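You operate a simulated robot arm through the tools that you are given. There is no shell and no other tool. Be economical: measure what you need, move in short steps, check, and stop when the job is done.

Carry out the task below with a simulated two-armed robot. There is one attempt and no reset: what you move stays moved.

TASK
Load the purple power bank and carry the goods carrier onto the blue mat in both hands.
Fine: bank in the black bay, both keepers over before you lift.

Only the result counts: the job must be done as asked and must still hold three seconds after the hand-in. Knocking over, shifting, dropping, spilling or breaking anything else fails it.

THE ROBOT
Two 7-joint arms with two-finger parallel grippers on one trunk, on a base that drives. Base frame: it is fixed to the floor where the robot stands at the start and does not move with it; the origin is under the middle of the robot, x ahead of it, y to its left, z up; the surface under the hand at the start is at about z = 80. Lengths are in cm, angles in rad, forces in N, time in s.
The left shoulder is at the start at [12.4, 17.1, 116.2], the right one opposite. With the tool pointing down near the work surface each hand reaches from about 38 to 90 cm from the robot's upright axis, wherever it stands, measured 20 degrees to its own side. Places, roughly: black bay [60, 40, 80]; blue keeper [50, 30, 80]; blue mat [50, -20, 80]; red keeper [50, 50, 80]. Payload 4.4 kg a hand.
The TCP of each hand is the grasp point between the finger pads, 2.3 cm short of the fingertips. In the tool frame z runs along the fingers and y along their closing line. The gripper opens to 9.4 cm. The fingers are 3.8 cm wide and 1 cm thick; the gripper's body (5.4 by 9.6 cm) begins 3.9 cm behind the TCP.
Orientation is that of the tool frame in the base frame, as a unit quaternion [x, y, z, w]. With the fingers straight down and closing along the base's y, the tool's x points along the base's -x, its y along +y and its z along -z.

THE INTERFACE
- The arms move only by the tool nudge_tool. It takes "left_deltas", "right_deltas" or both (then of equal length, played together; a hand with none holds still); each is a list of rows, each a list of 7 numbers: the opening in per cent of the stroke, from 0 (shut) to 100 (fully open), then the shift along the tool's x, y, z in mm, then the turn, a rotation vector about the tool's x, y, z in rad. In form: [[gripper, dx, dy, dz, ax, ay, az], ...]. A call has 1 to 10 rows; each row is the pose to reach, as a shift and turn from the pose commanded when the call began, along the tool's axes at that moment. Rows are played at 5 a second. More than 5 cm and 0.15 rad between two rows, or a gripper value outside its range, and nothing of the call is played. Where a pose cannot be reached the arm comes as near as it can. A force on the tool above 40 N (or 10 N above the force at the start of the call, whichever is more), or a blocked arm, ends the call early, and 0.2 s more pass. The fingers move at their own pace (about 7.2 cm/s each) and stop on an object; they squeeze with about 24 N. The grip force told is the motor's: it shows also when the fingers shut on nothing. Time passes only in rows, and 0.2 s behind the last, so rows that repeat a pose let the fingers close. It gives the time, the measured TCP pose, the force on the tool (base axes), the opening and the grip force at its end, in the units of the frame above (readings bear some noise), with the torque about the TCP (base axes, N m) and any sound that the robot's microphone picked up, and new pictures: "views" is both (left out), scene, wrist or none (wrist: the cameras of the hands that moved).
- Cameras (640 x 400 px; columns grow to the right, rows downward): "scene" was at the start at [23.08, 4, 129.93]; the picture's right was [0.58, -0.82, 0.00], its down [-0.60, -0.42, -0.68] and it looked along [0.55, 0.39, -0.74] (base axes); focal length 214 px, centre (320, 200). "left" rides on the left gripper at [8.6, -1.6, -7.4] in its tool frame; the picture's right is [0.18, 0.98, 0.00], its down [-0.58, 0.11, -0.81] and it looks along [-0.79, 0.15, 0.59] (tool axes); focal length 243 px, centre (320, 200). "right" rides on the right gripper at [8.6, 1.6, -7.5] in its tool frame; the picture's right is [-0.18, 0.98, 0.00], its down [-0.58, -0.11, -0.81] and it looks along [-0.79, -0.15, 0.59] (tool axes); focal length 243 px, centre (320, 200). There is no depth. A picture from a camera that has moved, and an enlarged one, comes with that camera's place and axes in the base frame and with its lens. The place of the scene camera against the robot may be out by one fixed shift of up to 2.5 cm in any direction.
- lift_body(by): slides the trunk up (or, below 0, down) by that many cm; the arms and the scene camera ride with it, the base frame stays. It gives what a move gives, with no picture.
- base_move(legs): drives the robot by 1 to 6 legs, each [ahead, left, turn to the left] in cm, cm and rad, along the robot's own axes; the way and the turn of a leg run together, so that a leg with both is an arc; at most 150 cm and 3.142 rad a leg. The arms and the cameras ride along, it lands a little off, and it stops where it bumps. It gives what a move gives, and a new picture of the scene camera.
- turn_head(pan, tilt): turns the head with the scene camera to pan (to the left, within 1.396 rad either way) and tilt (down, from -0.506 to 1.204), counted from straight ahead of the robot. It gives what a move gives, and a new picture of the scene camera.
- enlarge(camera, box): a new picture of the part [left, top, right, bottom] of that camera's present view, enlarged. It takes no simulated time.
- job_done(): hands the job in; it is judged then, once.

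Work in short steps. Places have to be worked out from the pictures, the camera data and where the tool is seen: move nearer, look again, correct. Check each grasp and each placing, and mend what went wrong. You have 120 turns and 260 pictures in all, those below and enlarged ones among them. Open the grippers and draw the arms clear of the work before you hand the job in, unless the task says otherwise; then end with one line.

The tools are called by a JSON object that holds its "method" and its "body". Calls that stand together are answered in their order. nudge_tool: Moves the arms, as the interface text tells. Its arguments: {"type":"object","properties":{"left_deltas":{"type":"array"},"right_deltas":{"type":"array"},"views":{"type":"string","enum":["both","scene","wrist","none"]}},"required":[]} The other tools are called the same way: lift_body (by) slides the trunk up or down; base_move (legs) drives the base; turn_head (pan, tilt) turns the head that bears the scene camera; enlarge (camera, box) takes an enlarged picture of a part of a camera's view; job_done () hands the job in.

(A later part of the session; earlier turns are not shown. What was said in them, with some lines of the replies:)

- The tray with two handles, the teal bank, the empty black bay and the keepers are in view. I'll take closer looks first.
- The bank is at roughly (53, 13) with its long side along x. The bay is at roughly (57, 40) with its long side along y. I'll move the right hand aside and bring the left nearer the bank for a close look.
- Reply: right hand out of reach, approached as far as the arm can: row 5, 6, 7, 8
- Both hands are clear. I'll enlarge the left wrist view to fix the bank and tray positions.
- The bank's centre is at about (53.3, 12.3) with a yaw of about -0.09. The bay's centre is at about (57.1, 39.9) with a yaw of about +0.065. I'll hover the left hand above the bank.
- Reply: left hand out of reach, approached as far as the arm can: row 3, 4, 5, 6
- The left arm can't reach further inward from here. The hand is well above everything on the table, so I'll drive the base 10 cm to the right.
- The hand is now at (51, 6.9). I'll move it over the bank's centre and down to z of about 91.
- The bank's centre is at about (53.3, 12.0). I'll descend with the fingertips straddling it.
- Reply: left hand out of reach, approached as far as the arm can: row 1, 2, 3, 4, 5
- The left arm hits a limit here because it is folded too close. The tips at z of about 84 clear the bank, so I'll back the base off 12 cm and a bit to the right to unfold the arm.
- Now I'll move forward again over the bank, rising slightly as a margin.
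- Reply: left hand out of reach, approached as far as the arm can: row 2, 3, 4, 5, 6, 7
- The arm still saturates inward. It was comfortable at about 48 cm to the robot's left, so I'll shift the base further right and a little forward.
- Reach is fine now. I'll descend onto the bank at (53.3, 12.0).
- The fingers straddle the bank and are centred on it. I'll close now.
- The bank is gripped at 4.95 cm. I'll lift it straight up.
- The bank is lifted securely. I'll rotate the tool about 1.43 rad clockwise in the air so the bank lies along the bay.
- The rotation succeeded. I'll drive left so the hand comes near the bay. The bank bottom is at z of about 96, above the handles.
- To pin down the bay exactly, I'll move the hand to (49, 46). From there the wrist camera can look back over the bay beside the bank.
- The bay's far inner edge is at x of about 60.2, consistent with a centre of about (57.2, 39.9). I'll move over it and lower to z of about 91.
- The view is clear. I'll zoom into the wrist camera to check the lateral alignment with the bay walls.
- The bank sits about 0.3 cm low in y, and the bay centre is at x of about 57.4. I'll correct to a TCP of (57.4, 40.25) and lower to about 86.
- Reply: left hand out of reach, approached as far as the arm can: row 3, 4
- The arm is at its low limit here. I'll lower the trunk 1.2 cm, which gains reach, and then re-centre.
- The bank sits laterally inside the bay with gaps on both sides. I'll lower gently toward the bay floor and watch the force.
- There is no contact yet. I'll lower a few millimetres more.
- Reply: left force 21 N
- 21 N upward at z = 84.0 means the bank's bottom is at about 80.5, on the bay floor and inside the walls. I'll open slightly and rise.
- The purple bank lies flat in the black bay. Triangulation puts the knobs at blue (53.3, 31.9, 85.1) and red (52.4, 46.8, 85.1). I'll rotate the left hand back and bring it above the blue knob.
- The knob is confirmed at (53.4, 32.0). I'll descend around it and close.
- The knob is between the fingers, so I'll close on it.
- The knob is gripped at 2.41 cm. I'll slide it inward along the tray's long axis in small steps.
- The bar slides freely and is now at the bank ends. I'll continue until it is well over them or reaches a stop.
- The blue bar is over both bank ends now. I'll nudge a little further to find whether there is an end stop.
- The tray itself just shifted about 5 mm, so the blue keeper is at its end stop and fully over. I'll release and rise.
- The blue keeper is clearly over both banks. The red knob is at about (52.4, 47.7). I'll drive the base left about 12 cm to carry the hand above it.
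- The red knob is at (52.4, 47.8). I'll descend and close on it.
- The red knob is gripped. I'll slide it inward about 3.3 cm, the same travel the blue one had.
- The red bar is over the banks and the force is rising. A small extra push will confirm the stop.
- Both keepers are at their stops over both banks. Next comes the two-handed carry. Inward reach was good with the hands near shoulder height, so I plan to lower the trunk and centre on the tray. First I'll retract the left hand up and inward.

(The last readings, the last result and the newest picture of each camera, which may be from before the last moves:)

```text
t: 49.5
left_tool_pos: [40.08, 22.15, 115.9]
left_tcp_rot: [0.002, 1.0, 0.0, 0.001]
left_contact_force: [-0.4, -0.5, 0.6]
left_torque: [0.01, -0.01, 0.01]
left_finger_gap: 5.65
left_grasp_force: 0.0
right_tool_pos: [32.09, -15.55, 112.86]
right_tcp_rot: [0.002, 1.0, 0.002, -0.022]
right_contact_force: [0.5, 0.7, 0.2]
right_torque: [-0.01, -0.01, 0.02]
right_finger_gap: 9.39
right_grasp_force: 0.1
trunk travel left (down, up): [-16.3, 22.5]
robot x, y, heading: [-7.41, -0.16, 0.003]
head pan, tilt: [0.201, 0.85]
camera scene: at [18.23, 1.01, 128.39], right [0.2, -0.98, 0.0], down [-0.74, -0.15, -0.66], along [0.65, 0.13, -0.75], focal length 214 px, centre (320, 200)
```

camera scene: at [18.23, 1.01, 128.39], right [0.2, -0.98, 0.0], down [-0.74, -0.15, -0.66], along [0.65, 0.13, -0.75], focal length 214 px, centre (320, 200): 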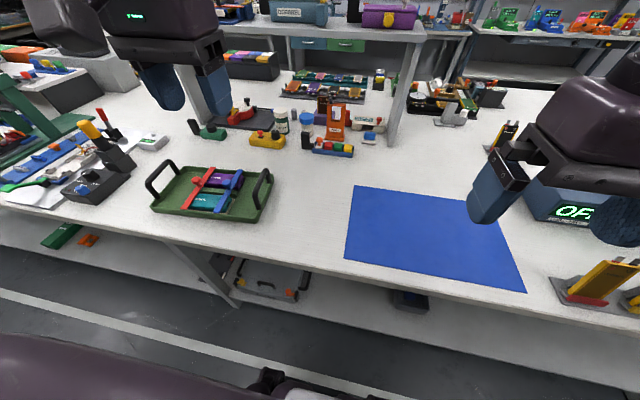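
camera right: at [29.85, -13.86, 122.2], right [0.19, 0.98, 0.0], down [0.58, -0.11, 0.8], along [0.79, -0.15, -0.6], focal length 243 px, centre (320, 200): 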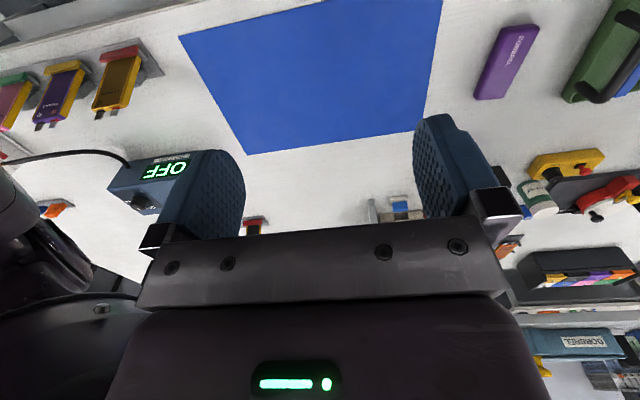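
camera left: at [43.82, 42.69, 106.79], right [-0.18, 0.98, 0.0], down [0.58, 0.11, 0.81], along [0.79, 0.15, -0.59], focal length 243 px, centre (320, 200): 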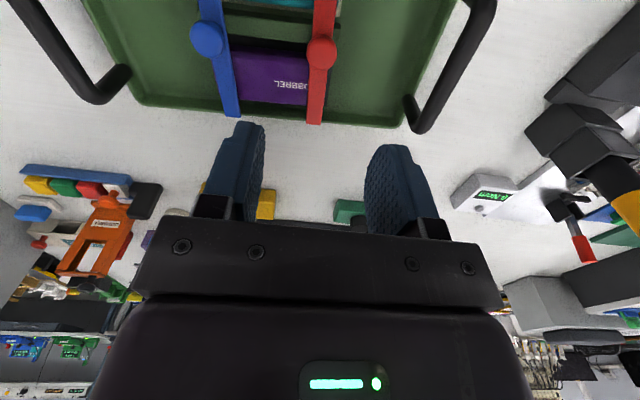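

The mat spans about x 41–66, y -40–0, so its centre is at about (53, -20). The tray centre is at about (52.9, 40.3), so a pure -60 cm sideways shift will place it. I'll centre the robot on the tray first.

{"method": "base_move", "body": {"legs": [[3, 40.5, 0]]}}

{"method": "lift_body", "body": {"by": -12}}

```text
t: 53.6
left_tool_pos: [43.56, 62.12, 115.9]
left_tcp_rot: [0.007, 1.0, 0.0, 0.0]
left_contact_force: [-1.0, 0.4, 0.0]
left_torque: [-0.01, 0.01, 0.02]
left_finger_gap: 5.64
left_grasp_force: 0.0
right_tool_pos: [35.05, 24.59, 112.8]
right_tcp_rot: [0.008, 1.0, 0.001, -0.021]
right_contact_force: [0.2, -0.4, 0.1]
right_torque: [-0.02, 0.03, -0.02]
right_finger_gap: 9.41
right_grasp_force: 0.0
trunk travel left (down, up): [-16.3, 22.5]
robot x, y, heading: [-4.2, 40.39, -0.007]
head pan, tilt: [0.201, 0.85]
camera scene: at [21.33, 41.3, 128.39], right [0.19, -0.98, 0.0], down [-0.74, -0.14, -0.66], along [0.65, 0.13, -0.75], focal length 214 px, centre (320, 200)
```

scene: 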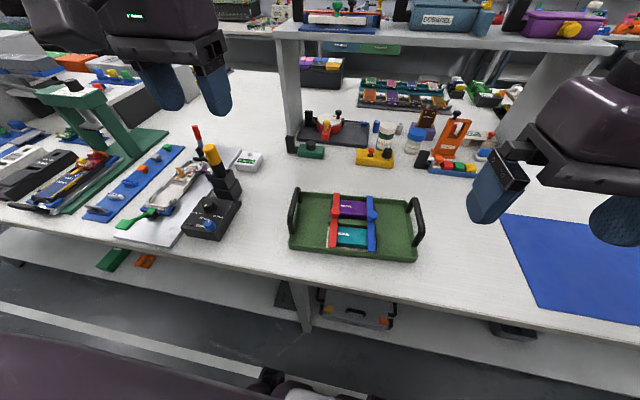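

```text
t: 55.1
left_tool_pos: [43.33, 62.34, 104.25]
left_tcp_rot: [0.008, 1.0, 0.0, 0.003]
left_contact_force: [0.9, 0.2, 0.2]
left_torque: [0.03, 0.02, -0.03]
left_finger_gap: 5.62
left_grasp_force: 0.1
right_tool_pos: [40.81, 24.55, 89.86]
right_tcp_rot: [0.008, 0.975, 0.002, -0.224]
right_contact_force: [0.7, -0.5, 0.1]
right_torque: [0.02, -0.05, 0.04]
right_finger_gap: 9.39
right_grasp_force: 0.0
trunk travel left (down, up): [-4.3, 34.5]
robot x, y, heading: [-3.84, 40.41, -0.012]
head pan, tilt: [0.201, 0.85]
```

The right hand tilted and dropped further than the trunk did, so something pushed that arm. I'll look before moving on.

{"method": "turn_head", "body": {"pan": -0.5, "tilt": 0.95}}

{"method": "enlarge", "body": {"camera": "right", "box": [0, 0, 640, 400]}}

```text
t: 56.1
left_tool_pos: [43.32, 62.35, 104.01]
left_tcp_rot: [0.009, 1.0, -0.001, 0.001]
left_contact_force: [0.1, -0.2, 0.0]
left_torque: [0.0, 0.02, -0.03]
left_finger_gap: 5.64
left_grasp_force: 0.0
right_tool_pos: [40.84, 24.53, 89.71]
right_tcp_rot: [0.009, 0.975, 0.0, -0.224]
right_contact_force: [-0.1, -0.5, 0.3]
right_torque: [0.02, 0.0, 0.04]
right_finger_gap: 9.4
right_grasp_force: 0.0
trunk travel left (down, up): [-4.3, 34.5]
robot x, y, heading: [-3.99, 40.55, -0.012]
head pan, tilt: [-0.499, 0.949]
camera scene: at [31.36, 36.38, 112.91], right [-0.49, -0.87, 0.0], down [-0.71, 0.39, -0.58], along [0.51, -0.28, -0.81], focal length 214 px, centre (320, 200)
```

scene: 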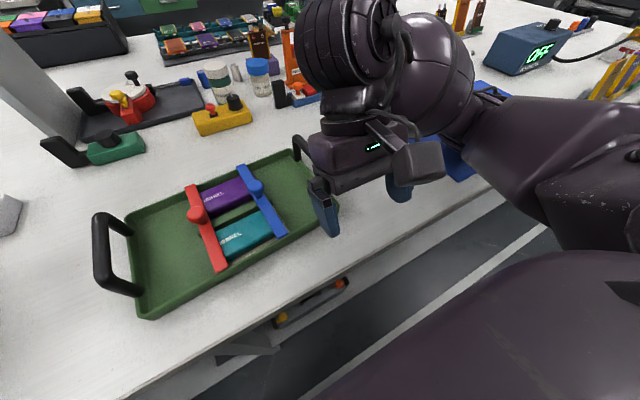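

```text
1.00 times, centred on (320, 200) of right (not enlarged: the box is as wide or as high as the picture)
camera zoom: at [36.29, 26.4, 100.11], right [0.18, 0.98, -0.08], down [0.87, -0.12, 0.47], along [0.45, -0.16, -0.88], focal length 243 px, centre (320, 200)
```

zoom: 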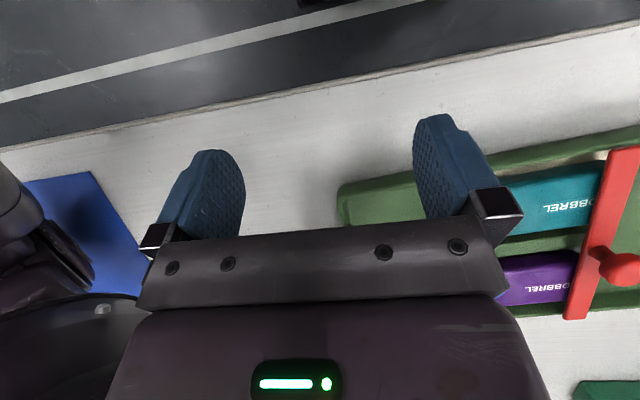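

The trunk leans forward as it lowers, and the right arm was simply too folded to hold its pose. Nothing was touched. I'll back the base off 12 cm to give both arms room, then level the right hand.

{"method": "base_move", "body": {"legs": [[-13, 0, 0.01]]}}

{"method": "nudge_tool", "body": {"right_deltas": [[100, 0, 0, 0, 0, -0.1, 0], [100, 0, -10, -10, 0, -0.2, 0], [100, 0, -20, -20, 0, -0.3, 0], [100, 0, -20, -40, 0, -0.4, 0], [100, 0, -20, -60, 0, -0.452, 0], [100, 0, -20, -60, 0, -0.452, 0]], "views": "scene"}}

```text
t: 57.4
left_tool_pos: [30.11, 62.73, 103.96]
left_tcp_rot: [0.005, 1.0, 0.0, 0.001]
left_contact_force: [-0.5, -0.3, 0.6]
left_torque: [0.0, -0.01, 0.0]
left_finger_gap: 5.63
left_grasp_force: 0.0
right_tool_pos: [27.82, 24.92, 89.48]
right_tcp_rot: [0.005, 0.973, 0.002, -0.23]
right_contact_force: [-0.6, -1.4, -0.3]
right_torque: [0.05, 0.03, -0.04]
right_finger_gap: 9.4
right_grasp_force: 0.1
trunk travel left (down, up): [-4.3, 34.5]
robot x, y, heading: [-17.05, 40.69, -0.001]
head pan, tilt: [-0.499, 0.949]
camera scene: at [18.38, 36.53, 112.79], right [-0.48, -0.88, 0.0], down [-0.71, 0.39, -0.58], along [0.51, -0.28, -0.81], focal length 214 px, centre (320, 200)
```

scene: 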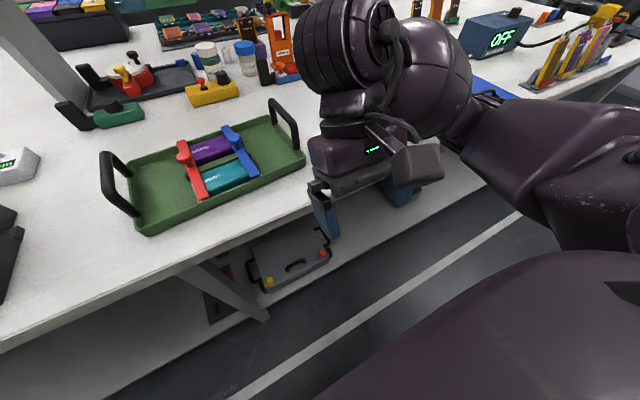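

```text
t: 58.8
left_tool_pos: [30.32, 62.68, 103.97]
left_tcp_rot: [0.005, 1.0, 0.0, 0.0]
left_contact_force: [-0.6, -0.5, 0.2]
left_torque: [0.01, 0.02, -0.02]
left_finger_gap: 5.64
left_grasp_force: 0.2
right_tool_pos: [35.14, 19.37, 92.16]
right_tcp_rot: [0.005, 1.0, 0.001, -0.011]
right_contact_force: [0.0, 0.0, -0.4]
right_torque: [0.0, -0.01, 0.0]
right_finger_gap: 9.41
right_grasp_force: 0.0
right hand out of reach, approached as far as the arm can: row 1, 2, 3, 4, 5, 6
trunk travel left (down, up): [-4.3, 34.5]
robot x, y, heading: [-16.94, 40.58, -0.002]
head pan, tilt: [-0.499, 0.949]
camera scene: at [18.55, 36.46, 112.78], right [-0.48, -0.88, 0.0], down [-0.71, 0.39, -0.58], along [0.51, -0.28, -0.81], focal length 214 px, centre (320, 200)
```

scene: 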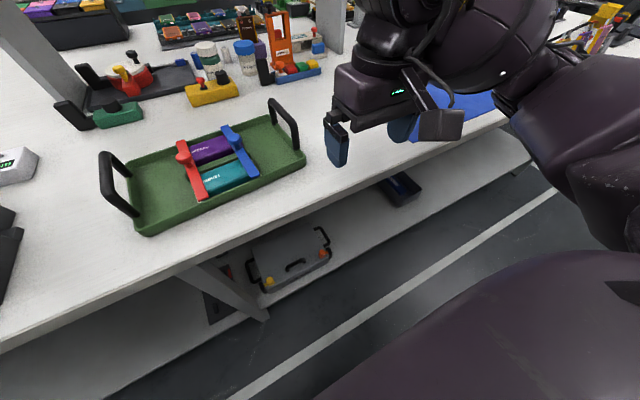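

I'll test two-handed reach by bringing both hands to hover at z of about 100 over the handles.

{"method": "nudge_tool", "body": {"left_deltas": [[60, -10, 0, 0, 0, 0, 0], [60, -30, -12, 5, 0, 0, 0], [60, -60, -24, 10, 0, 0, 0], [60, -90, -36, 15, 0, 0, 0], [60, -125, -48, 20, 0, 0, 0], [60, -160, -60, 25, 0, 0, 0], [60, -195, -72, 30, 0, 0, 0], [60, -227, -82, 40, 0, 0, 0], [60, -227, -82, 40, 0, 0, 0]], "right_deltas": [[60, 0, 0, -40, 0, 0, 0], [60, 0, 0, -78, 0, 0, 0], [60, -30, 12, -78, 0, 0, 0], [60, -60, 24, -78, 0, 0, 0], [60, -90, 36, -78, 0, 0, 0], [60, -120, 48, -78, 0, 0, 0], [60, -150, 60, -78, 0, 0, 0], [60, -179, 71, -78, 0, 0, 0], [60, -179, 71, -78, 0, 0, 0]], "views": "both"}}

```text
t: 60.8
left_tool_pos: [52.97, 54.5, 100.21]
left_tcp_rot: [0.004, 1.0, -0.001, 0.001]
left_contact_force: [-0.1, -0.3, -0.5]
left_torque: [-0.01, -0.02, -0.02]
left_finger_gap: 5.66
left_grasp_force: 0.2
left hand out of reach, approached as far as the arm can: row 8, 9
right_tool_pos: [53.4, 26.55, 99.75]
right_tcp_rot: [0.004, 1.0, 0.0, -0.005]
right_contact_force: [0.9, -0.7, 0.3]
right_torque: [0.02, -0.03, 0.0]
right_finger_gap: 5.65
right_grasp_force: 0.1
trunk travel left (down, up): [-4.3, 34.5]
robot x, y, heading: [-16.96, 40.64, -0.003]
head pan, tilt: [-0.499, 0.949]
camera scene: at [18.49, 36.43, 112.81], right [-0.48, -0.88, 0.0], down [-0.71, 0.39, -0.58], along [0.51, -0.28, -0.81], focal length 214 px, centre (320, 200)
camera right: at [44.88, 28.32, 107.06], right [0.19, 0.98, 0.0], down [0.59, -0.11, 0.8], along [0.78, -0.16, -0.6], focal length 243 px, centre (320, 200)
camera left: at [44.27, 53.01, 107.58], right [-0.18, 0.98, 0.0], down [0.58, 0.11, 0.81], along [0.8, 0.14, -0.59], focal length 243 px, centre (320, 200)
```

scene: 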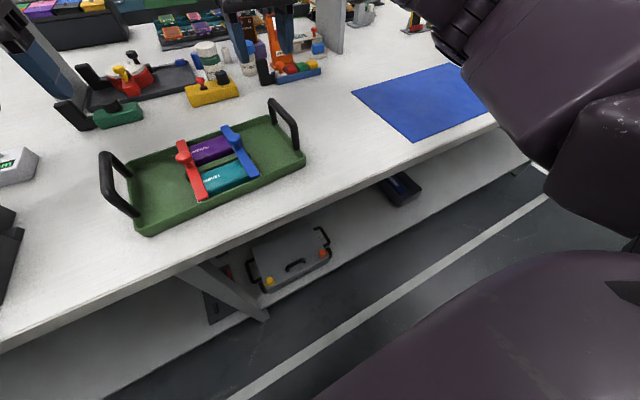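
right: 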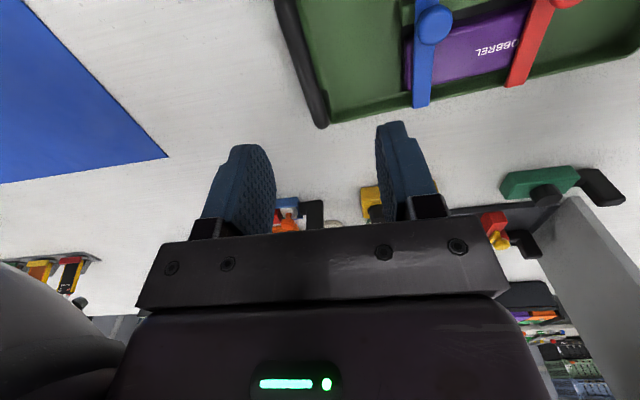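
left: 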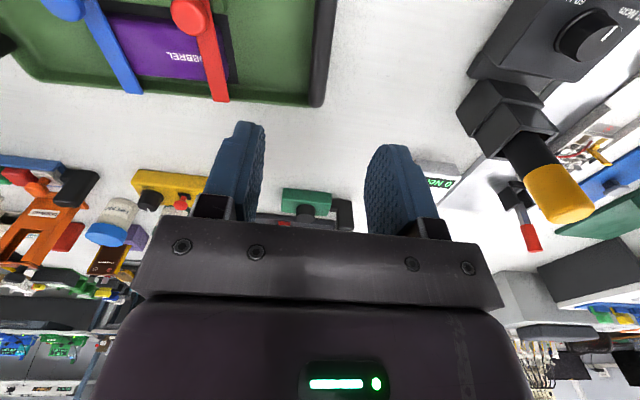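

Both hands reach. The handle bars are at about y 25.1 (right) and y 54.6 (left), with z about 87.5 and yaw about 0.06. I'll align and descend partway.

{"method": "nudge_tool", "body": {"left_deltas": [[60, 10, 1, 0, 0, 0, -0.06], [60, 10, 1, 20, 0, 0, -0.06], [60, 10, 1, 40, 0, 0, -0.06], [60, 10, 1, 60, 0, 0, -0.06], [60, 10, 1, 60, 0, 0, -0.06]], "right_deltas": [[60, -2, -14, 0, 0, 0, -0.06], [60, -2, -14, 20, 0, 0, -0.06], [60, -2, -14, 40, 0, 0, -0.06], [60, -2, -14, 60, 0, 0, -0.06], [60, -2, -14, 60, 0, 0, -0.06]], "views": "wrist"}}

```text
t: 62.0
left_tool_pos: [51.98, 54.66, 94.08]
left_tcp_rot: [-0.026, 1.0, -0.002, 0.0]
left_contact_force: [0.7, 0.2, 0.2]
left_torque: [-0.02, 0.0, -0.01]
left_finger_gap: 5.66
left_grasp_force: 0.0
right_tool_pos: [53.49, 25.16, 93.64]
right_tcp_rot: [-0.025, 1.0, 0.001, -0.005]
right_contact_force: [-1.1, -0.4, -0.4]
right_torque: [0.01, 0.01, 0.0]
right_finger_gap: 5.63
right_grasp_force: 0.0
trunk travel left (down, up): [-4.3, 34.5]
robot x, y, heading: [-17.57, 40.39, -0.001]
head pan, tilt: [-0.499, 0.949]
camera right: at [44.79, 26.44, 101.01], right [0.13, 0.99, 0.0], down [0.59, -0.08, 0.8], along [0.79, -0.11, -0.6], focal length 243 px, centre (320, 200)
camera left: at [43.38, 52.66, 101.52], right [-0.23, 0.97, 0.0], down [0.57, 0.14, 0.81], along [0.79, 0.19, -0.59], focal length 243 px, centre (320, 200)
```

right: 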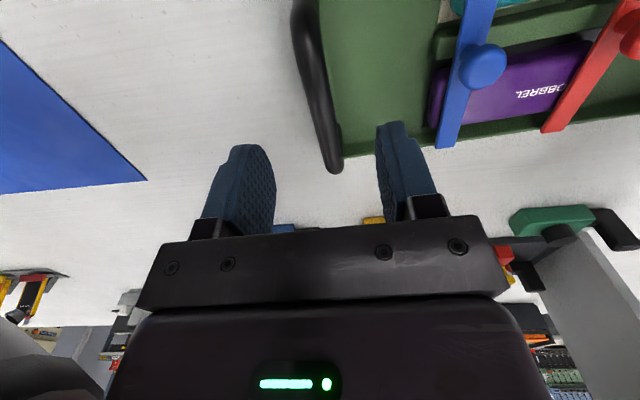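
left: 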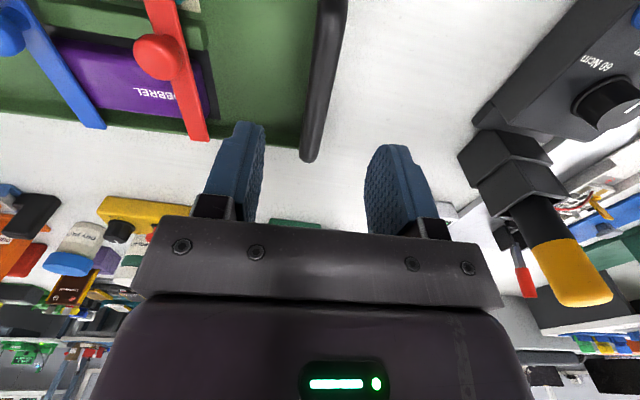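

The bars are at right (53.1, 25.4) and left (52.0, 54.6), and both hands are aligned. I'll descend to grip height.

{"method": "nudge_tool", "body": {"left_deltas": [[60, 0, 0, 20, 0, 0, 0], [60, 0, 0, 40, 0, 0, 0], [60, 0, 0, 58, 0, 0, 0], [60, 0, 0, 68, 0, 0, 0], [60, 0, 0, 68, 0, 0, 0]], "right_deltas": [[60, 3, 3, 20, 0, 0, 0], [60, 3, 3, 40, 0, 0, 0], [60, 3, 3, 55, 0, 0, 0], [60, 3, 3, 64, 0, 0, 0], [60, 3, 3, 64, 0, 0, 0]], "views": "wrist"}}

```text
t: 63.2
left_tool_pos: [52.25, 55.06, 87.14]
left_tcp_rot: [-0.025, 1.0, 0.0, 0.001]
left_contact_force: [0.5, 0.6, -0.2]
left_torque: [0.0, -0.02, 0.0]
left_finger_gap: 5.63
left_grasp_force: 0.1
left hand out of reach, approached as far as the arm can: row 3, 4, 5
right_tool_pos: [52.96, 25.51, 87.19]
right_tcp_rot: [-0.025, 1.0, 0.0, -0.006]
right_contact_force: [-0.1, 0.1, 0.2]
right_torque: [0.04, 0.04, 0.01]
right_finger_gap: 5.63
right_grasp_force: 0.1
trunk travel left (down, up): [-4.3, 34.5]
robot x, y, heading: [-17.44, 40.38, -0.003]
head pan, tilt: [-0.499, 0.949]
camera right: at [44.4, 26.74, 94.62], right [0.13, 0.99, 0.0], down [0.6, -0.08, 0.8], along [0.79, -0.11, -0.6], focal length 243 px, centre (320, 200)
camera left: at [43.6, 53.12, 94.69], right [-0.23, 0.97, 0.0], down [0.57, 0.14, 0.81], along [0.78, 0.19, -0.59], focal length 243 px, centre (320, 200)
```

right: 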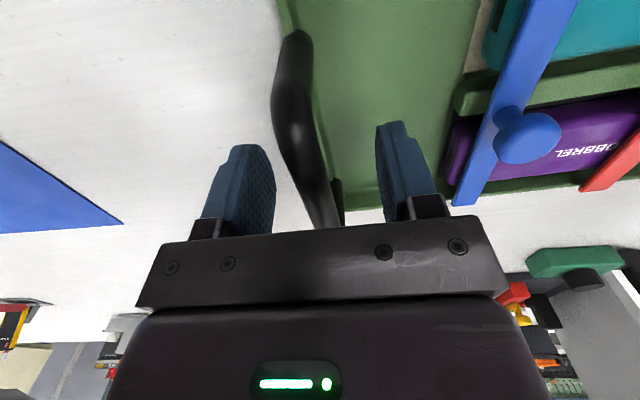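
left: 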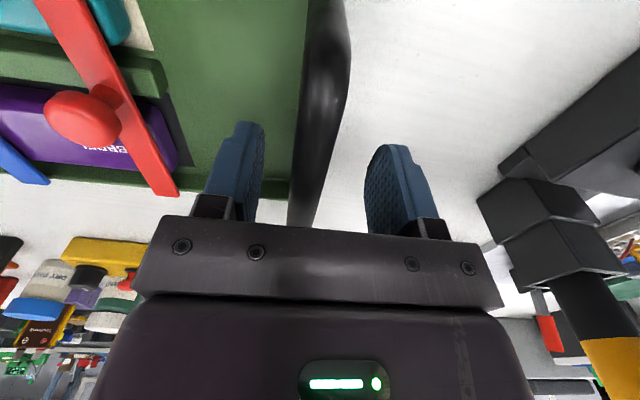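

Both grippers straddle their bars, so I'll close both.

{"method": "nudge_tool", "body": {"left_deltas": [[40, 0, 0, 0, 0, 0, 0], [20, 0, 0, 0, 0, 0, 0], [0, 0, 0, 0, 0, 0, 0], [0, 0, 0, 0, 0, 0, 0], [0, 0, 0, 0, 0, 0, 0], [0, 0, 0, 0, 0, 0, 0]], "right_deltas": [[40, 0, 0, 0, 0, 0, 0], [20, 0, 0, 0, 0, 0, 0], [0, 0, 0, 0, 0, 0, 0], [0, 0, 0, 0, 0, 0, 0], [0, 0, 0, 0, 0, 0, 0], [0, 0, 0, 0, 0, 0, 0]], "views": "wrist"}}

```text
t: 64.6
left_tool_pos: [52.25, 55.03, 87.26]
left_tcp_rot: [-0.025, 1.0, -0.003, 0.001]
left_contact_force: [5.5, -3.3, 0.3]
left_torque: [-0.01, 0.21, 0.93]
left_finger_gap: 1.49
left_grasp_force: 24.7
right_tool_pos: [52.94, 25.72, 87.15]
right_tcp_rot: [-0.03, 1.0, 0.003, -0.006]
right_contact_force: [-5.0, 2.6, 1.2]
right_torque: [0.01, -0.24, 0.68]
right_finger_gap: 1.45
right_grasp_force: 24.4
trunk travel left (down, up): [-4.3, 34.5]
robot x, y, heading: [-17.21, 40.46, -0.001]
head pan, tilt: [-0.499, 0.949]
stopped in row 6 (left hand): the force on the tool passed its limit at 41 N (the readings are from after the stop); the commanded pose is now the measured one
camera right: at [44.32, 26.88, 94.6], right [0.13, 0.99, 0.0], down [0.6, -0.08, 0.8], along [0.79, -0.1, -0.6], focal length 243 px, centre (320, 200)
camera left: at [43.64, 52.96, 94.67], right [-0.23, 0.97, -0.01], down [0.57, 0.14, 0.81], along [0.79, 0.19, -0.59], focal length 243 px, centre (320, 200)
```

right: 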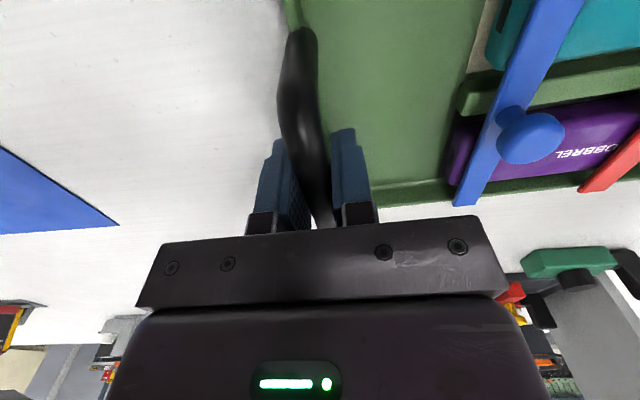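
left: 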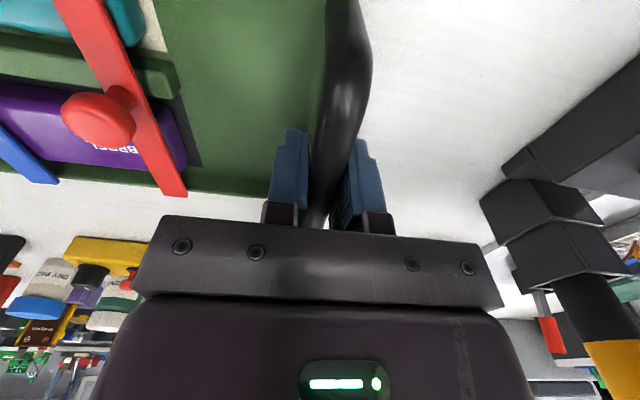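

Both handles are gripped at about 1.47 cm. I'll lift slowly with both hands together.

{"method": "nudge_tool", "body": {"left_deltas": [[0, 0, 0, -8, 0, 0, 0], [0, 0, 0, -16, 0, 0, 0], [0, 0, 0, -24, 0, 0, 0], [0, 0, 0, -32, 0, 0, 0], [0, 0, 0, -40, 0, 0, 0], [0, 0, 0, -48, 0, 0, 0], [0, 0, 0, -48, 0, 0, 0]], "right_deltas": [[0, 0, 0, -8, 0, 0, 0], [0, 0, 0, -16, 0, 0, 0], [0, 0, 0, -24, 0, 0, 0], [0, 0, 0, -32, 0, 0, 0], [0, 0, 0, -40, 0, 0, 0], [0, 0, 0, -48, 0, 0, 0], [0, 0, 0, -48, 0, 0, 0]], "views": "both"}}

```text
t: 66.2
left_tool_pos: [52.14, 54.96, 91.98]
left_tcp_rot: [-0.023, 1.0, -0.004, 0.001]
left_contact_force: [6.8, -30.1, -3.8]
left_torque: [0.13, -0.12, 0.93]
left_finger_gap: 1.55
left_grasp_force: 24.4
right_tool_pos: [53.03, 25.65, 91.86]
right_tcp_rot: [-0.029, 1.0, 0.004, -0.007]
right_contact_force: [-6.9, 29.8, -3.5]
right_torque: [-0.15, 0.14, 0.95]
right_finger_gap: 1.49
right_grasp_force: 23.7
trunk travel left (down, up): [-4.3, 34.5]
robot x, y, heading: [-17.08, 40.42, -0.004]
head pan, tilt: [-0.499, 0.949]
camera scene: at [18.62, 36.45, 112.75], right [-0.48, -0.88, 0.0], down [-0.71, 0.39, -0.58], along [0.51, -0.28, -0.81], focal length 214 px, centre (320, 200)
camera right: at [44.38, 26.82, 99.33], right [0.13, 0.99, 0.01], down [0.6, -0.08, 0.8], along [0.79, -0.1, -0.6], focal length 243 px, centre (320, 200)
camera left: at [43.53, 52.97, 99.49], right [-0.23, 0.97, -0.01], down [0.57, 0.14, 0.81], along [0.79, 0.18, -0.59], focal length 243 px, centre (320, 200)
```

scene: 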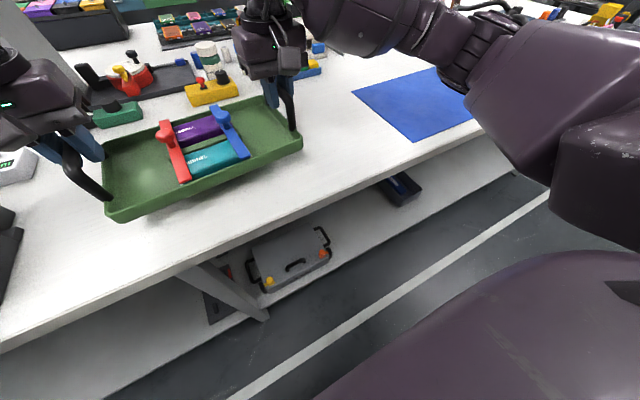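
right: 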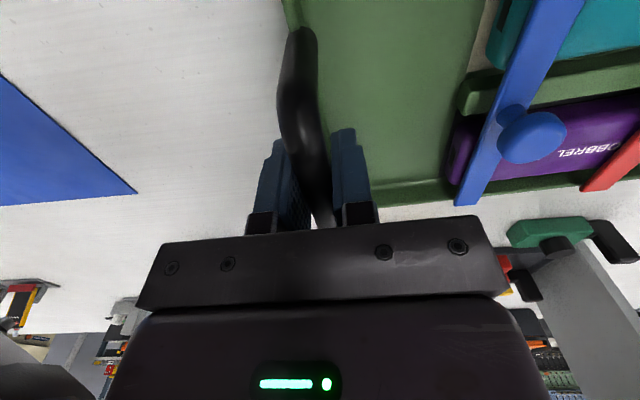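
left: 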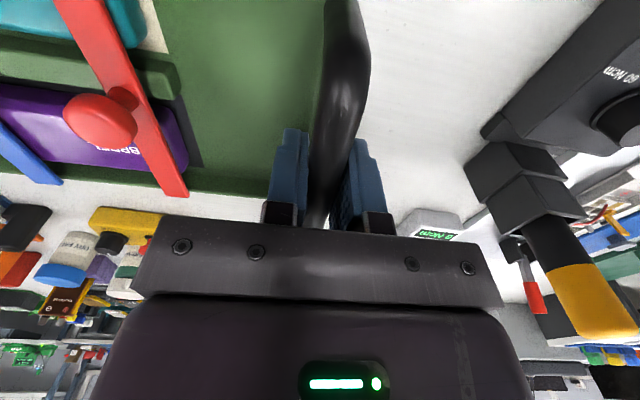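

The tray is up and level, but the hands pull against each other with about 30 N. I'll ease them 2 mm closer to relieve that.

{"method": "nudge_tool", "body": {"left_deltas": [[0, 0, -1, -5, 0, 0, 0], [0, 0, -2, -10, 0, 0, 0], [0, 0, -2, -10, 0, 0, 0]], "right_deltas": [[0, 0, 1, -5, 0, 0, 0], [0, 0, 2, -10, 0, 0, 0], [0, 0, 2, -10, 0, 0, 0]], "views": "none"}}

```text
t: 67.0
left_tool_pos: [52.2, 54.95, 93.01]
left_tcp_rot: [-0.027, 1.0, -0.001, 0.0]
left_contact_force: [6.8, 1.2, -3.9]
left_torque: [-0.07, 0.06, 0.87]
left_finger_gap: 1.51
left_grasp_force: 24.4
right_tool_pos: [53.12, 25.76, 92.97]
right_tcp_rot: [-0.027, 1.0, 0.001, -0.007]
right_contact_force: [-5.8, -0.2, -4.5]
right_torque: [0.01, -0.05, 0.87]
right_finger_gap: 1.52
right_grasp_force: 23.8
trunk travel left (down, up): [-4.3, 34.5]
robot x, y, heading: [-17.49, 40.27, 0.0]
head pan, tilt: [-0.499, 0.949]
```

The tension is gone. The tray centre is at about (52.65, 40.35) and about 5.8 cm up. I'll drive 60 cm to the right along the clear strip.

{"method": "base_move", "body": {"legs": [[0, -30, 0], [0, -30, 0]]}}

{"method": "turn_head", "body": {"pan": 0.0, "tilt": 0.9}}

```text
t: 69.4
left_tool_pos: [52.23, 33.15, 92.95]
left_tcp_rot: [-0.027, 1.0, -0.001, 0.0]
left_contact_force: [3.8, -1.6, -4.9]
left_torque: [-0.05, 0.26, 0.72]
left_finger_gap: 1.48
left_grasp_force: 24.2
right_tool_pos: [52.94, 3.96, 92.99]
right_tcp_rot: [-0.03, 1.0, 0.0, -0.008]
right_contact_force: [-3.9, 0.7, -3.8]
right_torque: [0.0, -0.24, 0.29]
right_finger_gap: 1.47
right_grasp_force: 23.1
trunk travel left (down, up): [-4.3, 34.5]
robot x, y, heading: [-17.17, 18.8, -0.004]
head pan, tilt: [-0.499, 0.949]
stopped in leg 1: the force on the tool passed its limit at 40 N (the readings are from after the stop); the commanded pose is now the measured one
camera scene: at [18.53, 14.69, 112.76], right [-0.48, -0.88, 0.0], down [-0.71, 0.39, -0.58], along [0.51, -0.28, -0.81], focal length 214 px, centre (320, 200)
```

scene: 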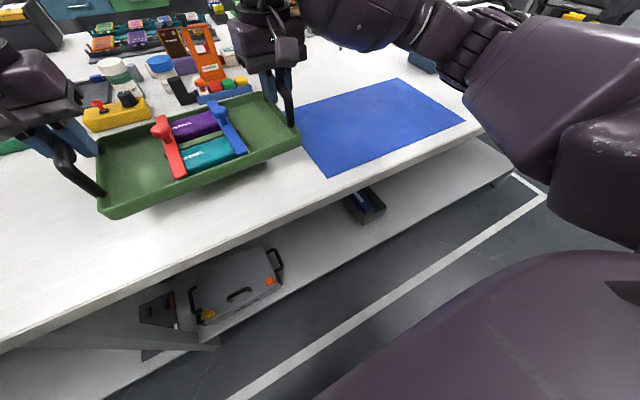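

```text
t: 70.3
left_tool_pos: [52.21, 33.12, 93.01]
left_tcp_rot: [-0.026, 1.0, 0.0, 0.001]
left_contact_force: [6.1, -0.6, -4.5]
left_torque: [-0.02, -0.05, 0.92]
left_finger_gap: 1.47
left_grasp_force: 23.8
right_tool_pos: [52.98, 4.07, 92.78]
right_tcp_rot: [-0.027, 1.0, 0.0, -0.007]
right_contact_force: [-5.2, 0.7, -4.0]
right_torque: [0.03, 0.04, 0.69]
right_finger_gap: 1.46
right_grasp_force: 24.0
trunk travel left (down, up): [-4.3, 34.5]
robot x, y, heading: [-16.78, 18.61, -0.008]
head pan, tilt: [0.0, 0.901]
camera scene: at [19.69, 18.18, 113.13], right [0.0, -1.0, 0.0], down [-0.78, 0.0, -0.62], along [0.62, 0.0, -0.78], focal length 214 px, centre (320, 200)
```

scene: 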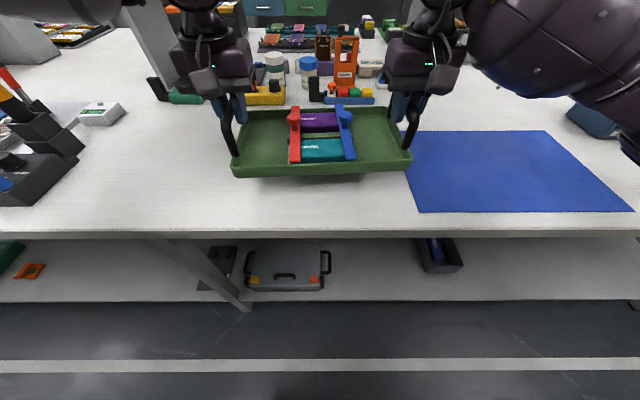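

The stop came from internal tension between the hands during the drive, not from a bump. Before continuing, I'll check the right elbow's clearance over the items to the right.

{"method": "turn_head", "body": {"pan": -0.9, "tilt": 0.6}}

```text
t: 71.5
left_tool_pos: [52.27, 33.17, 92.92]
left_tcp_rot: [-0.026, 1.0, -0.001, 0.0]
left_contact_force: [6.2, -1.6, -2.9]
left_torque: [0.0, -0.03, 0.95]
left_finger_gap: 1.47
left_grasp_force: 24.1
right_tool_pos: [52.94, 4.01, 92.92]
right_tcp_rot: [-0.027, 1.0, 0.001, -0.008]
right_contact_force: [-5.6, 0.7, -3.6]
right_torque: [0.02, 0.02, 0.69]
right_finger_gap: 1.47
right_grasp_force: 24.4
trunk travel left (down, up): [-4.3, 34.5]
robot x, y, heading: [-17.24, 18.51, -0.003]
head pan, tilt: [-0.901, 0.6]
camera scene: at [17.62, 11.27, 115.61], right [-0.79, -0.62, 0.0], down [-0.35, 0.44, -0.82], along [0.51, -0.65, -0.57], focal length 214 px, centre (320, 200)
```

scene: 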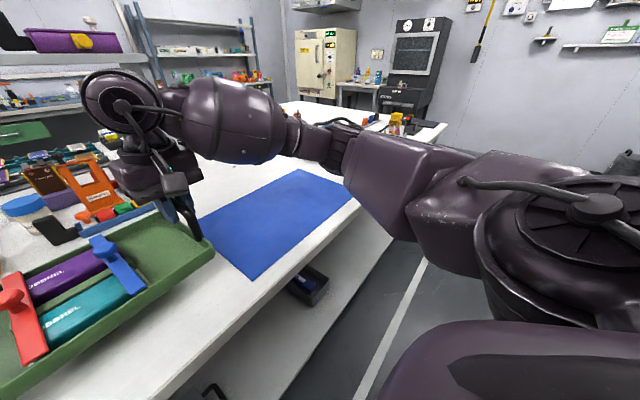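

The forearm rises from an elbow in front of the table edge to about z 106 over the table, so it clears the small racks. I'll continue right in shorter legs.

{"method": "base_move", "body": {"legs": [[0, -13, 0], [0, -13, 0], [0, -12, 0]]}}

```text
t: 76.0
left_tool_pos: [52.18, -4.61, 92.9]
left_tcp_rot: [-0.025, 1.0, -0.002, 0.001]
left_contact_force: [3.9, -0.7, -4.1]
left_torque: [0.03, 0.03, 0.94]
left_finger_gap: 1.46
left_grasp_force: 23.9
right_tool_pos: [52.74, -33.81, 92.91]
right_tcp_rot: [-0.027, 1.0, 0.001, -0.008]
right_contact_force: [-5.4, 0.8, -3.6]
right_torque: [-0.02, -0.02, 0.61]
right_finger_gap: 1.46
right_grasp_force: 23.6
trunk travel left (down, up): [-4.3, 34.5]
robot x, y, heading: [-17.54, -18.32, -0.006]
head pan, tilt: [-0.901, 0.6]
camera scene: at [17.43, -26.53, 115.61], right [-0.79, -0.62, 0.0], down [-0.35, 0.44, -0.82], along [0.51, -0.65, -0.57], focal length 214 px, centre (320, 200)
```

scene: 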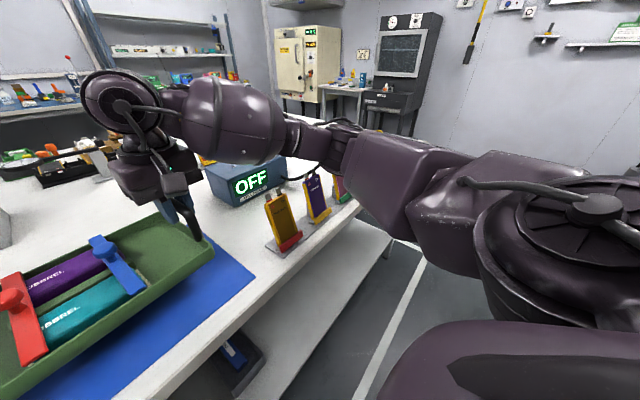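

The tray is above the mat with its centre at about (52.5, -19.2). I'll look straight ahead to check the margins.

{"method": "turn_head", "body": {"pan": 0.0, "tilt": 1.0}}

{"method": "enlarge", "body": {"camera": "right", "box": [0, 0, 640, 400]}}

{"method": "enlarge", "body": {"camera": "left", "box": [0, 0, 640, 400]}}

```text
t: 77.2
left_tool_pos: [52.07, -4.59, 92.96]
left_tcp_rot: [-0.025, 1.0, -0.002, 0.001]
left_contact_force: [4.2, -0.5, -4.3]
left_torque: [0.02, -0.01, 0.86]
left_finger_gap: 1.46
left_grasp_force: 23.7
right_tool_pos: [52.6, -33.77, 92.82]
right_tcp_rot: [-0.027, 1.0, 0.0, -0.009]
right_contact_force: [-4.7, 1.3, -3.8]
right_torque: [0.04, 0.02, 0.52]
right_finger_gap: 1.48
right_grasp_force: 23.5
trunk travel left (down, up): [-4.3, 34.5]
robot x, y, heading: [-17.38, -18.58, -0.001]
head pan, tilt: [0.0, 1.0]
camera scene: at [18.94, -19.59, 112.41], right [-0.01, -1.0, 0.0], down [-0.84, 0.01, -0.54], along [0.54, 0.0, -0.84], focal length 214 px, centre (320, 200)
```

scene: 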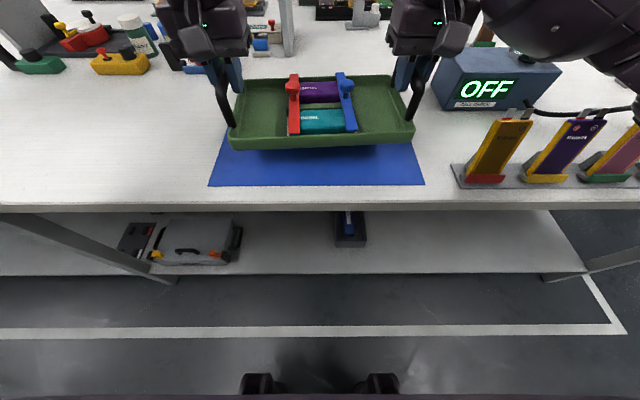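

```text
1.00 times, centred on (320, 200) of right (not enlarged: the box is as wide or as high as the picture)
camera zoom: at [44.08, -32.63, 100.35], right [0.13, 0.99, 0.0], down [0.6, -0.08, 0.8], along [0.79, -0.1, -0.6], focal length 243 px, centre (320, 200)
```

zoom: 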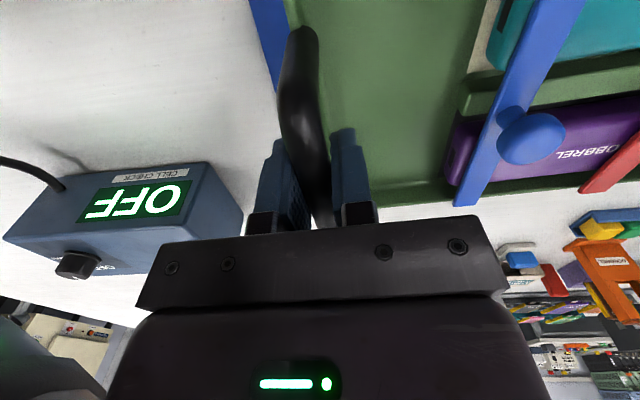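

```text
1.00 times, centred on (320, 200) of left (not enlarged: the box is as wide or as high as the picture)
camera zoom: at [43.51, -6.64, 100.43], right [-0.23, 0.97, 0.0], down [0.57, 0.14, 0.81], along [0.78, 0.19, -0.59], focal length 243 px, centre (320, 200)
```

zoom: 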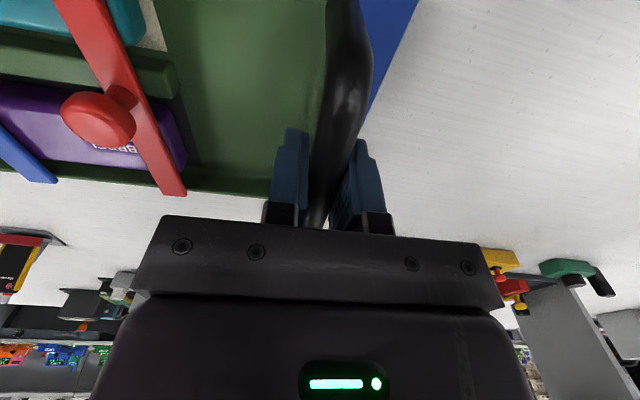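

The mat spans about y -37.7 to 0.8 and x 40.5 to 65.3, and the tray is well inside. I'll shift both hands 7 mm left for centring and lower most of the way together.

{"method": "nudge_tool", "body": {"left_deltas": [[0, 0, 4, 0, 0, 0, 0], [0, 0, 7, 6, 0, 0, 0], [0, 0, 7, 14, 0, 0, 0], [0, 0, 7, 22, 0, 0, 0], [0, 0, 7, 30, 0, 0, 0], [0, 0, 7, 38, 0, 0, 0], [0, 0, 7, 46, 0, 0, 0], [0, 0, 7, 51, 0, 0, 0], [0, 0, 7, 51, 0, 0, 0]], "right_deltas": [[0, 0, 4, 0, 0, 0, 0], [0, 0, 7, 6, 0, 0, 0], [0, 0, 7, 14, 0, 0, 0], [0, 0, 7, 22, 0, 0, 0], [0, 0, 7, 30, 0, 0, 0], [0, 0, 7, 38, 0, 0, 0], [0, 0, 7, 46, 0, 0, 0], [0, 0, 7, 51, 0, 0, 0], [0, 0, 7, 51, 0, 0, 0]], "views": "scene"}}

```text
t: 79.2
left_tool_pos: [52.11, -3.98, 87.82]
left_tcp_rot: [-0.026, 1.0, -0.001, 0.0]
left_contact_force: [2.7, 7.8, -3.6]
left_torque: [-0.07, 0.62, 0.5]
left_finger_gap: 1.47
left_grasp_force: 23.8
right_tool_pos: [52.57, -33.09, 87.72]
right_tcp_rot: [-0.026, 1.0, 0.0, -0.008]
right_contact_force: [-2.6, -7.4, -2.9]
right_torque: [0.12, -0.57, 0.34]
right_finger_gap: 1.44
right_grasp_force: 24.2
trunk travel left (down, up): [-4.3, 34.5]
robot x, y, heading: [-17.38, -19.0, -0.006]
head pan, tilt: [0.0, 1.0]
camera scene: at [18.93, -19.57, 112.39], right [-0.01, -1.0, 0.0], down [-0.84, 0.0, -0.54], along [0.54, 0.0, -0.84], focal length 214 px, centre (320, 200)
```

scene: 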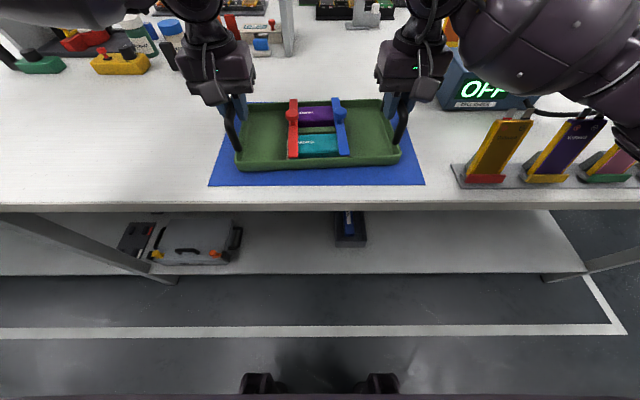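

Only about 5 mm remains. I'll lower in small steps until the weight is taken.

{"method": "nudge_tool", "body": {"left_deltas": [[0, 0, 0, 2, 0, 0, 0], [0, 0, 0, 4, 0, 0, 0], [0, 0, 0, 6, 0, 0, 0]], "right_deltas": [[0, 0, 0, 2, 0, 0, 0], [0, 0, 0, 4, 0, 0, 0], [0, 0, 0, 6, 0, 0, 0]], "views": "none"}}

```text
t: 80.0
left_tool_pos: [52.07, -3.88, 87.47]
left_tcp_rot: [-0.025, 1.0, -0.002, 0.003]
left_contact_force: [7.8, 12.5, 8.5]
left_torque: [-0.11, 0.58, 0.48]
left_finger_gap: 1.45
left_grasp_force: 24.4
right_tool_pos: [52.62, -33.05, 87.43]
right_tcp_rot: [-0.026, 1.0, 0.001, -0.007]
right_contact_force: [-2.8, -10.9, -0.4]
right_torque: [0.0, 0.26, 0.35]
right_finger_gap: 1.46
right_grasp_force: 24.5
trunk travel left (down, up): [-4.3, 34.5]
robot x, y, heading: [-17.59, -18.63, -0.006]
head pan, tilt: [0.0, 1.0]
```

The left side has landed, and the right is nearly down. I'll lower the right 2 mm more, then open both.

{"method": "nudge_tool", "body": {"right_deltas": [[0, 0, 0, 2, 0, 0, 0], [0, 0, 0, 2, 0, 0, 0]], "views": "none"}}

{"method": "nudge_tool", "body": {"left_deltas": [[15, 0, 0, 0, 0, 0, 0], [35, 0, 0, 0, 0, 0, 0], [60, 0, 0, 0, 0, 0, 0], [60, 0, 0, 0, 0, 0, 0], [60, 0, 0, 0, 0, 0, 0]], "right_deltas": [[15, 0, 0, 0, 0, 0, 0], [35, 0, 0, 0, 0, 0, 0], [60, 0, 0, 0, 0, 0, 0], [60, 0, 0, 0, 0, 0, 0], [60, 0, 0, 0, 0, 0, 0]], "views": "both"}}

```text
t: 80.6
left_tool_pos: [52.06, -3.89, 87.37]
left_tcp_rot: [-0.026, 1.0, -0.002, 0.003]
left_contact_force: [9.4, 14.0, 9.5]
left_torque: [-0.03, -0.41, 0.62]
left_finger_gap: 1.47
left_grasp_force: 24.0
right_tool_pos: [52.5, -33.14, 87.37]
right_tcp_rot: [-0.026, 1.0, 0.002, -0.004]
right_contact_force: [2.3, -15.2, 16.9]
right_torque: [0.03, 0.46, 0.54]
right_finger_gap: 1.44
right_grasp_force: 24.0
trunk travel left (down, up): [-4.3, 34.5]
robot x, y, heading: [-17.23, -18.66, -0.002]
head pan, tilt: [0.0, 1.0]
```

```text
t: 81.8
left_tool_pos: [51.94, -3.96, 87.3]
left_tcp_rot: [-0.025, 1.0, -0.002, 0.001]
left_contact_force: [-0.2, 0.5, -0.3]
left_torque: [-0.02, 0.01, -0.01]
left_finger_gap: 5.64
left_grasp_force: 0.1
right_tool_pos: [52.42, -33.07, 87.12]
right_tcp_rot: [-0.027, 1.0, 0.001, -0.007]
right_contact_force: [0.3, 1.6, -0.5]
right_torque: [0.0, -0.03, -0.01]
right_finger_gap: 5.66
right_grasp_force: 0.0
trunk travel left (down, up): [-4.3, 34.5]
robot x, y, heading: [-17.56, -19.05, -0.006]
head pan, tilt: [0.0, 1.0]
camera scene: at [18.77, -19.52, 112.47], right [-0.01, -1.0, 0.0], down [-0.84, 0.0, -0.54], along [0.54, 0.0, -0.84], focal length 214 px, centre (320, 200)
camera right: at [43.8, -31.85, 94.6], right [0.13, 0.99, 0.0], down [0.6, -0.08, 0.8], along [0.79, -0.11, -0.6], focal length 243 px, centre (320, 200)
camera left: at [43.27, -5.94, 94.73], right [-0.23, 0.97, 0.0], down [0.57, 0.14, 0.81], along [0.79, 0.19, -0.59], focal length 243 px, centre (320, 200)
```

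scene: 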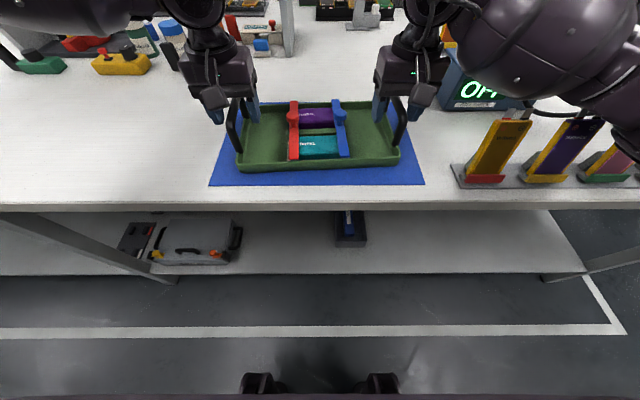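
right: 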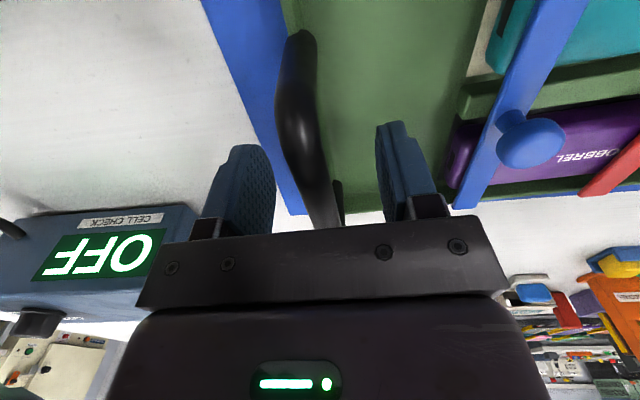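
left: 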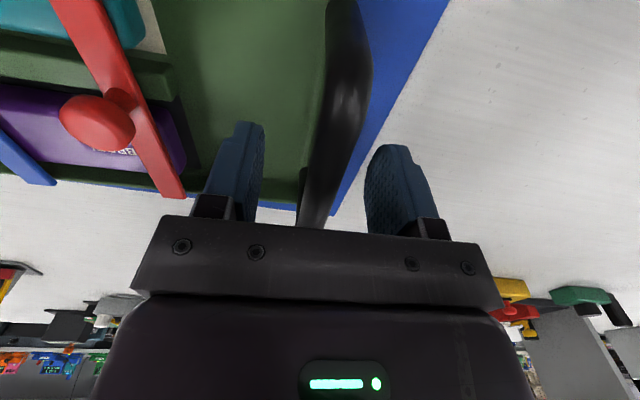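

Both hands are released. The tray sits inside the mat with blue visible on all sides. I'll raise both hands straight up.

{"method": "nudge_tool", "body": {"left_deltas": [[60, 0, 0, -20, 0, 0, 0], [60, 0, 0, -50, 0, 0, 0], [60, 0, 0, -90, 0, 0, 0], [60, 0, 0, -130, 0, 0, 0], [60, 0, 0, -160, 0, 0, 0]], "right_deltas": [[60, 0, 0, -20, 0, 0, 0], [60, 0, 0, -50, 0, 0, 0], [60, 0, 0, -90, 0, 0, 0], [60, 0, 0, -130, 0, 0, 0], [60, 0, 0, -160, 0, 0, 0]], "views": "scene"}}

{"method": "enlarge", "body": {"camera": "scene", "box": [195, 60, 445, 216]}}

```text
t: 83.0
left_tool_pos: [51.86, -4.0, 103.37]
left_tcp_rot: [-0.025, 1.0, -0.001, 0.001]
left_contact_force: [-0.4, 0.5, 0.4]
left_torque: [-0.02, -0.01, 0.01]
left_finger_gap: 5.65
left_grasp_force: 0.0
right_tool_pos: [52.59, -33.03, 103.38]
right_tcp_rot: [-0.027, 1.0, 0.0, -0.007]
right_contact_force: [-0.7, -0.4, 0.1]
right_torque: [-0.01, 0.02, -0.03]
right_finger_gap: 5.65
right_grasp_force: 0.1
trunk travel left (down, up): [-4.3, 34.5]
robot x, y, heading: [-17.35, -18.31, -0.001]
head pan, tilt: [0.0, 1.0]
camera scene: at [18.79, -19.57, 112.47], right [-0.01, -1.0, 0.0], down [-0.84, 0.0, -0.54], along [0.54, 0.0, -0.84], focal length 214 px, centre (320, 200)
```

scene: 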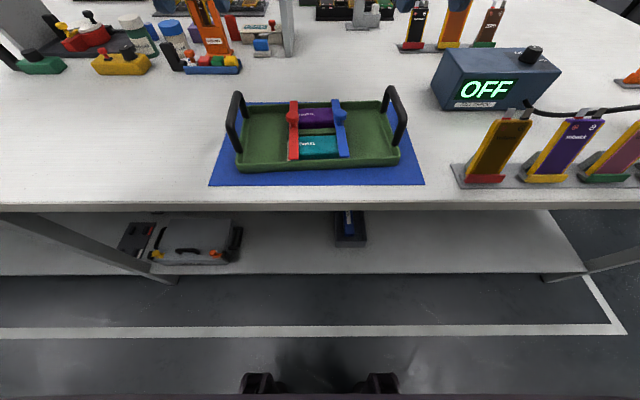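

```text
2.56 times, centred on (320, 138) of scene
camera zoom: at [18.79, -19.57, 112.47], right [-0.01, -1.0, 0.0], down [-0.84, 0.0, -0.54], along [0.54, 0.0, -0.84], focal length 549 px, centre (320, 359)
```

zoom: 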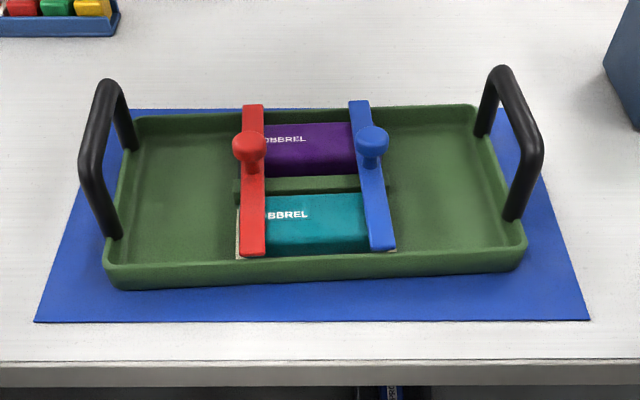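

The tray rests flat on the mat with both banks in their bays and both keepers over. I'll back the robot away so the arms are fully clear.

{"method": "base_move", "body": {"legs": [[-20, 0, 0]]}}

```text
t: 84.6
left_tool_pos: [31.96, -3.79, 103.29]
left_tcp_rot: [-0.026, 1.0, 0.0, 0.001]
left_contact_force: [-0.1, -0.5, 0.7]
left_torque: [0.02, -0.03, -0.02]
left_finger_gap: 5.62
left_grasp_force: 0.0
right_tool_pos: [32.74, -32.81, 103.19]
right_tcp_rot: [-0.028, 1.0, 0.001, -0.007]
right_contact_force: [-0.1, -0.1, 0.1]
right_torque: [-0.02, -0.02, 0.02]
right_finger_gap: 5.65
right_grasp_force: 0.1
trunk travel left (down, up): [-4.3, 34.5]
robot x, y, heading: [-36.91, -18.84, -0.003]
head pan, tilt: [0.0, 1.0]
camera scene: at [-1.04, -19.43, 112.44], right [0.0, -1.0, 0.0], down [-0.84, 0.0, -0.54], along [0.54, 0.0, -0.84], focal length 214 px, centre (320, 200)
```

scene: 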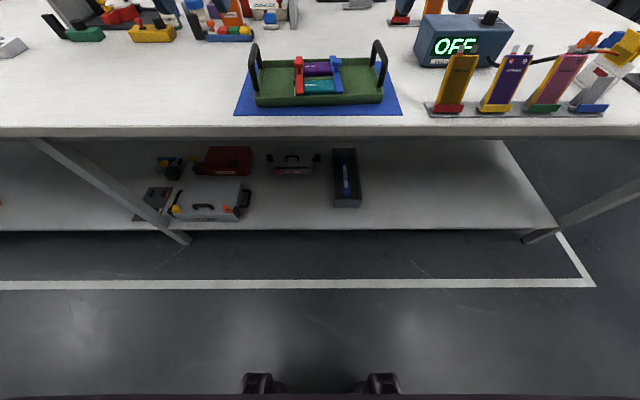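

The carrier is on the mat, the grippers are open and the arms are clear, so I'm handing in the job.

{"method": "job_done", "body": {}}

```text
The job is handed in.
```

The purple bank is in the black bay with both keepers slid over to their stops before the lift. The carrier was carried in both hands and rests fully on the blue mat.
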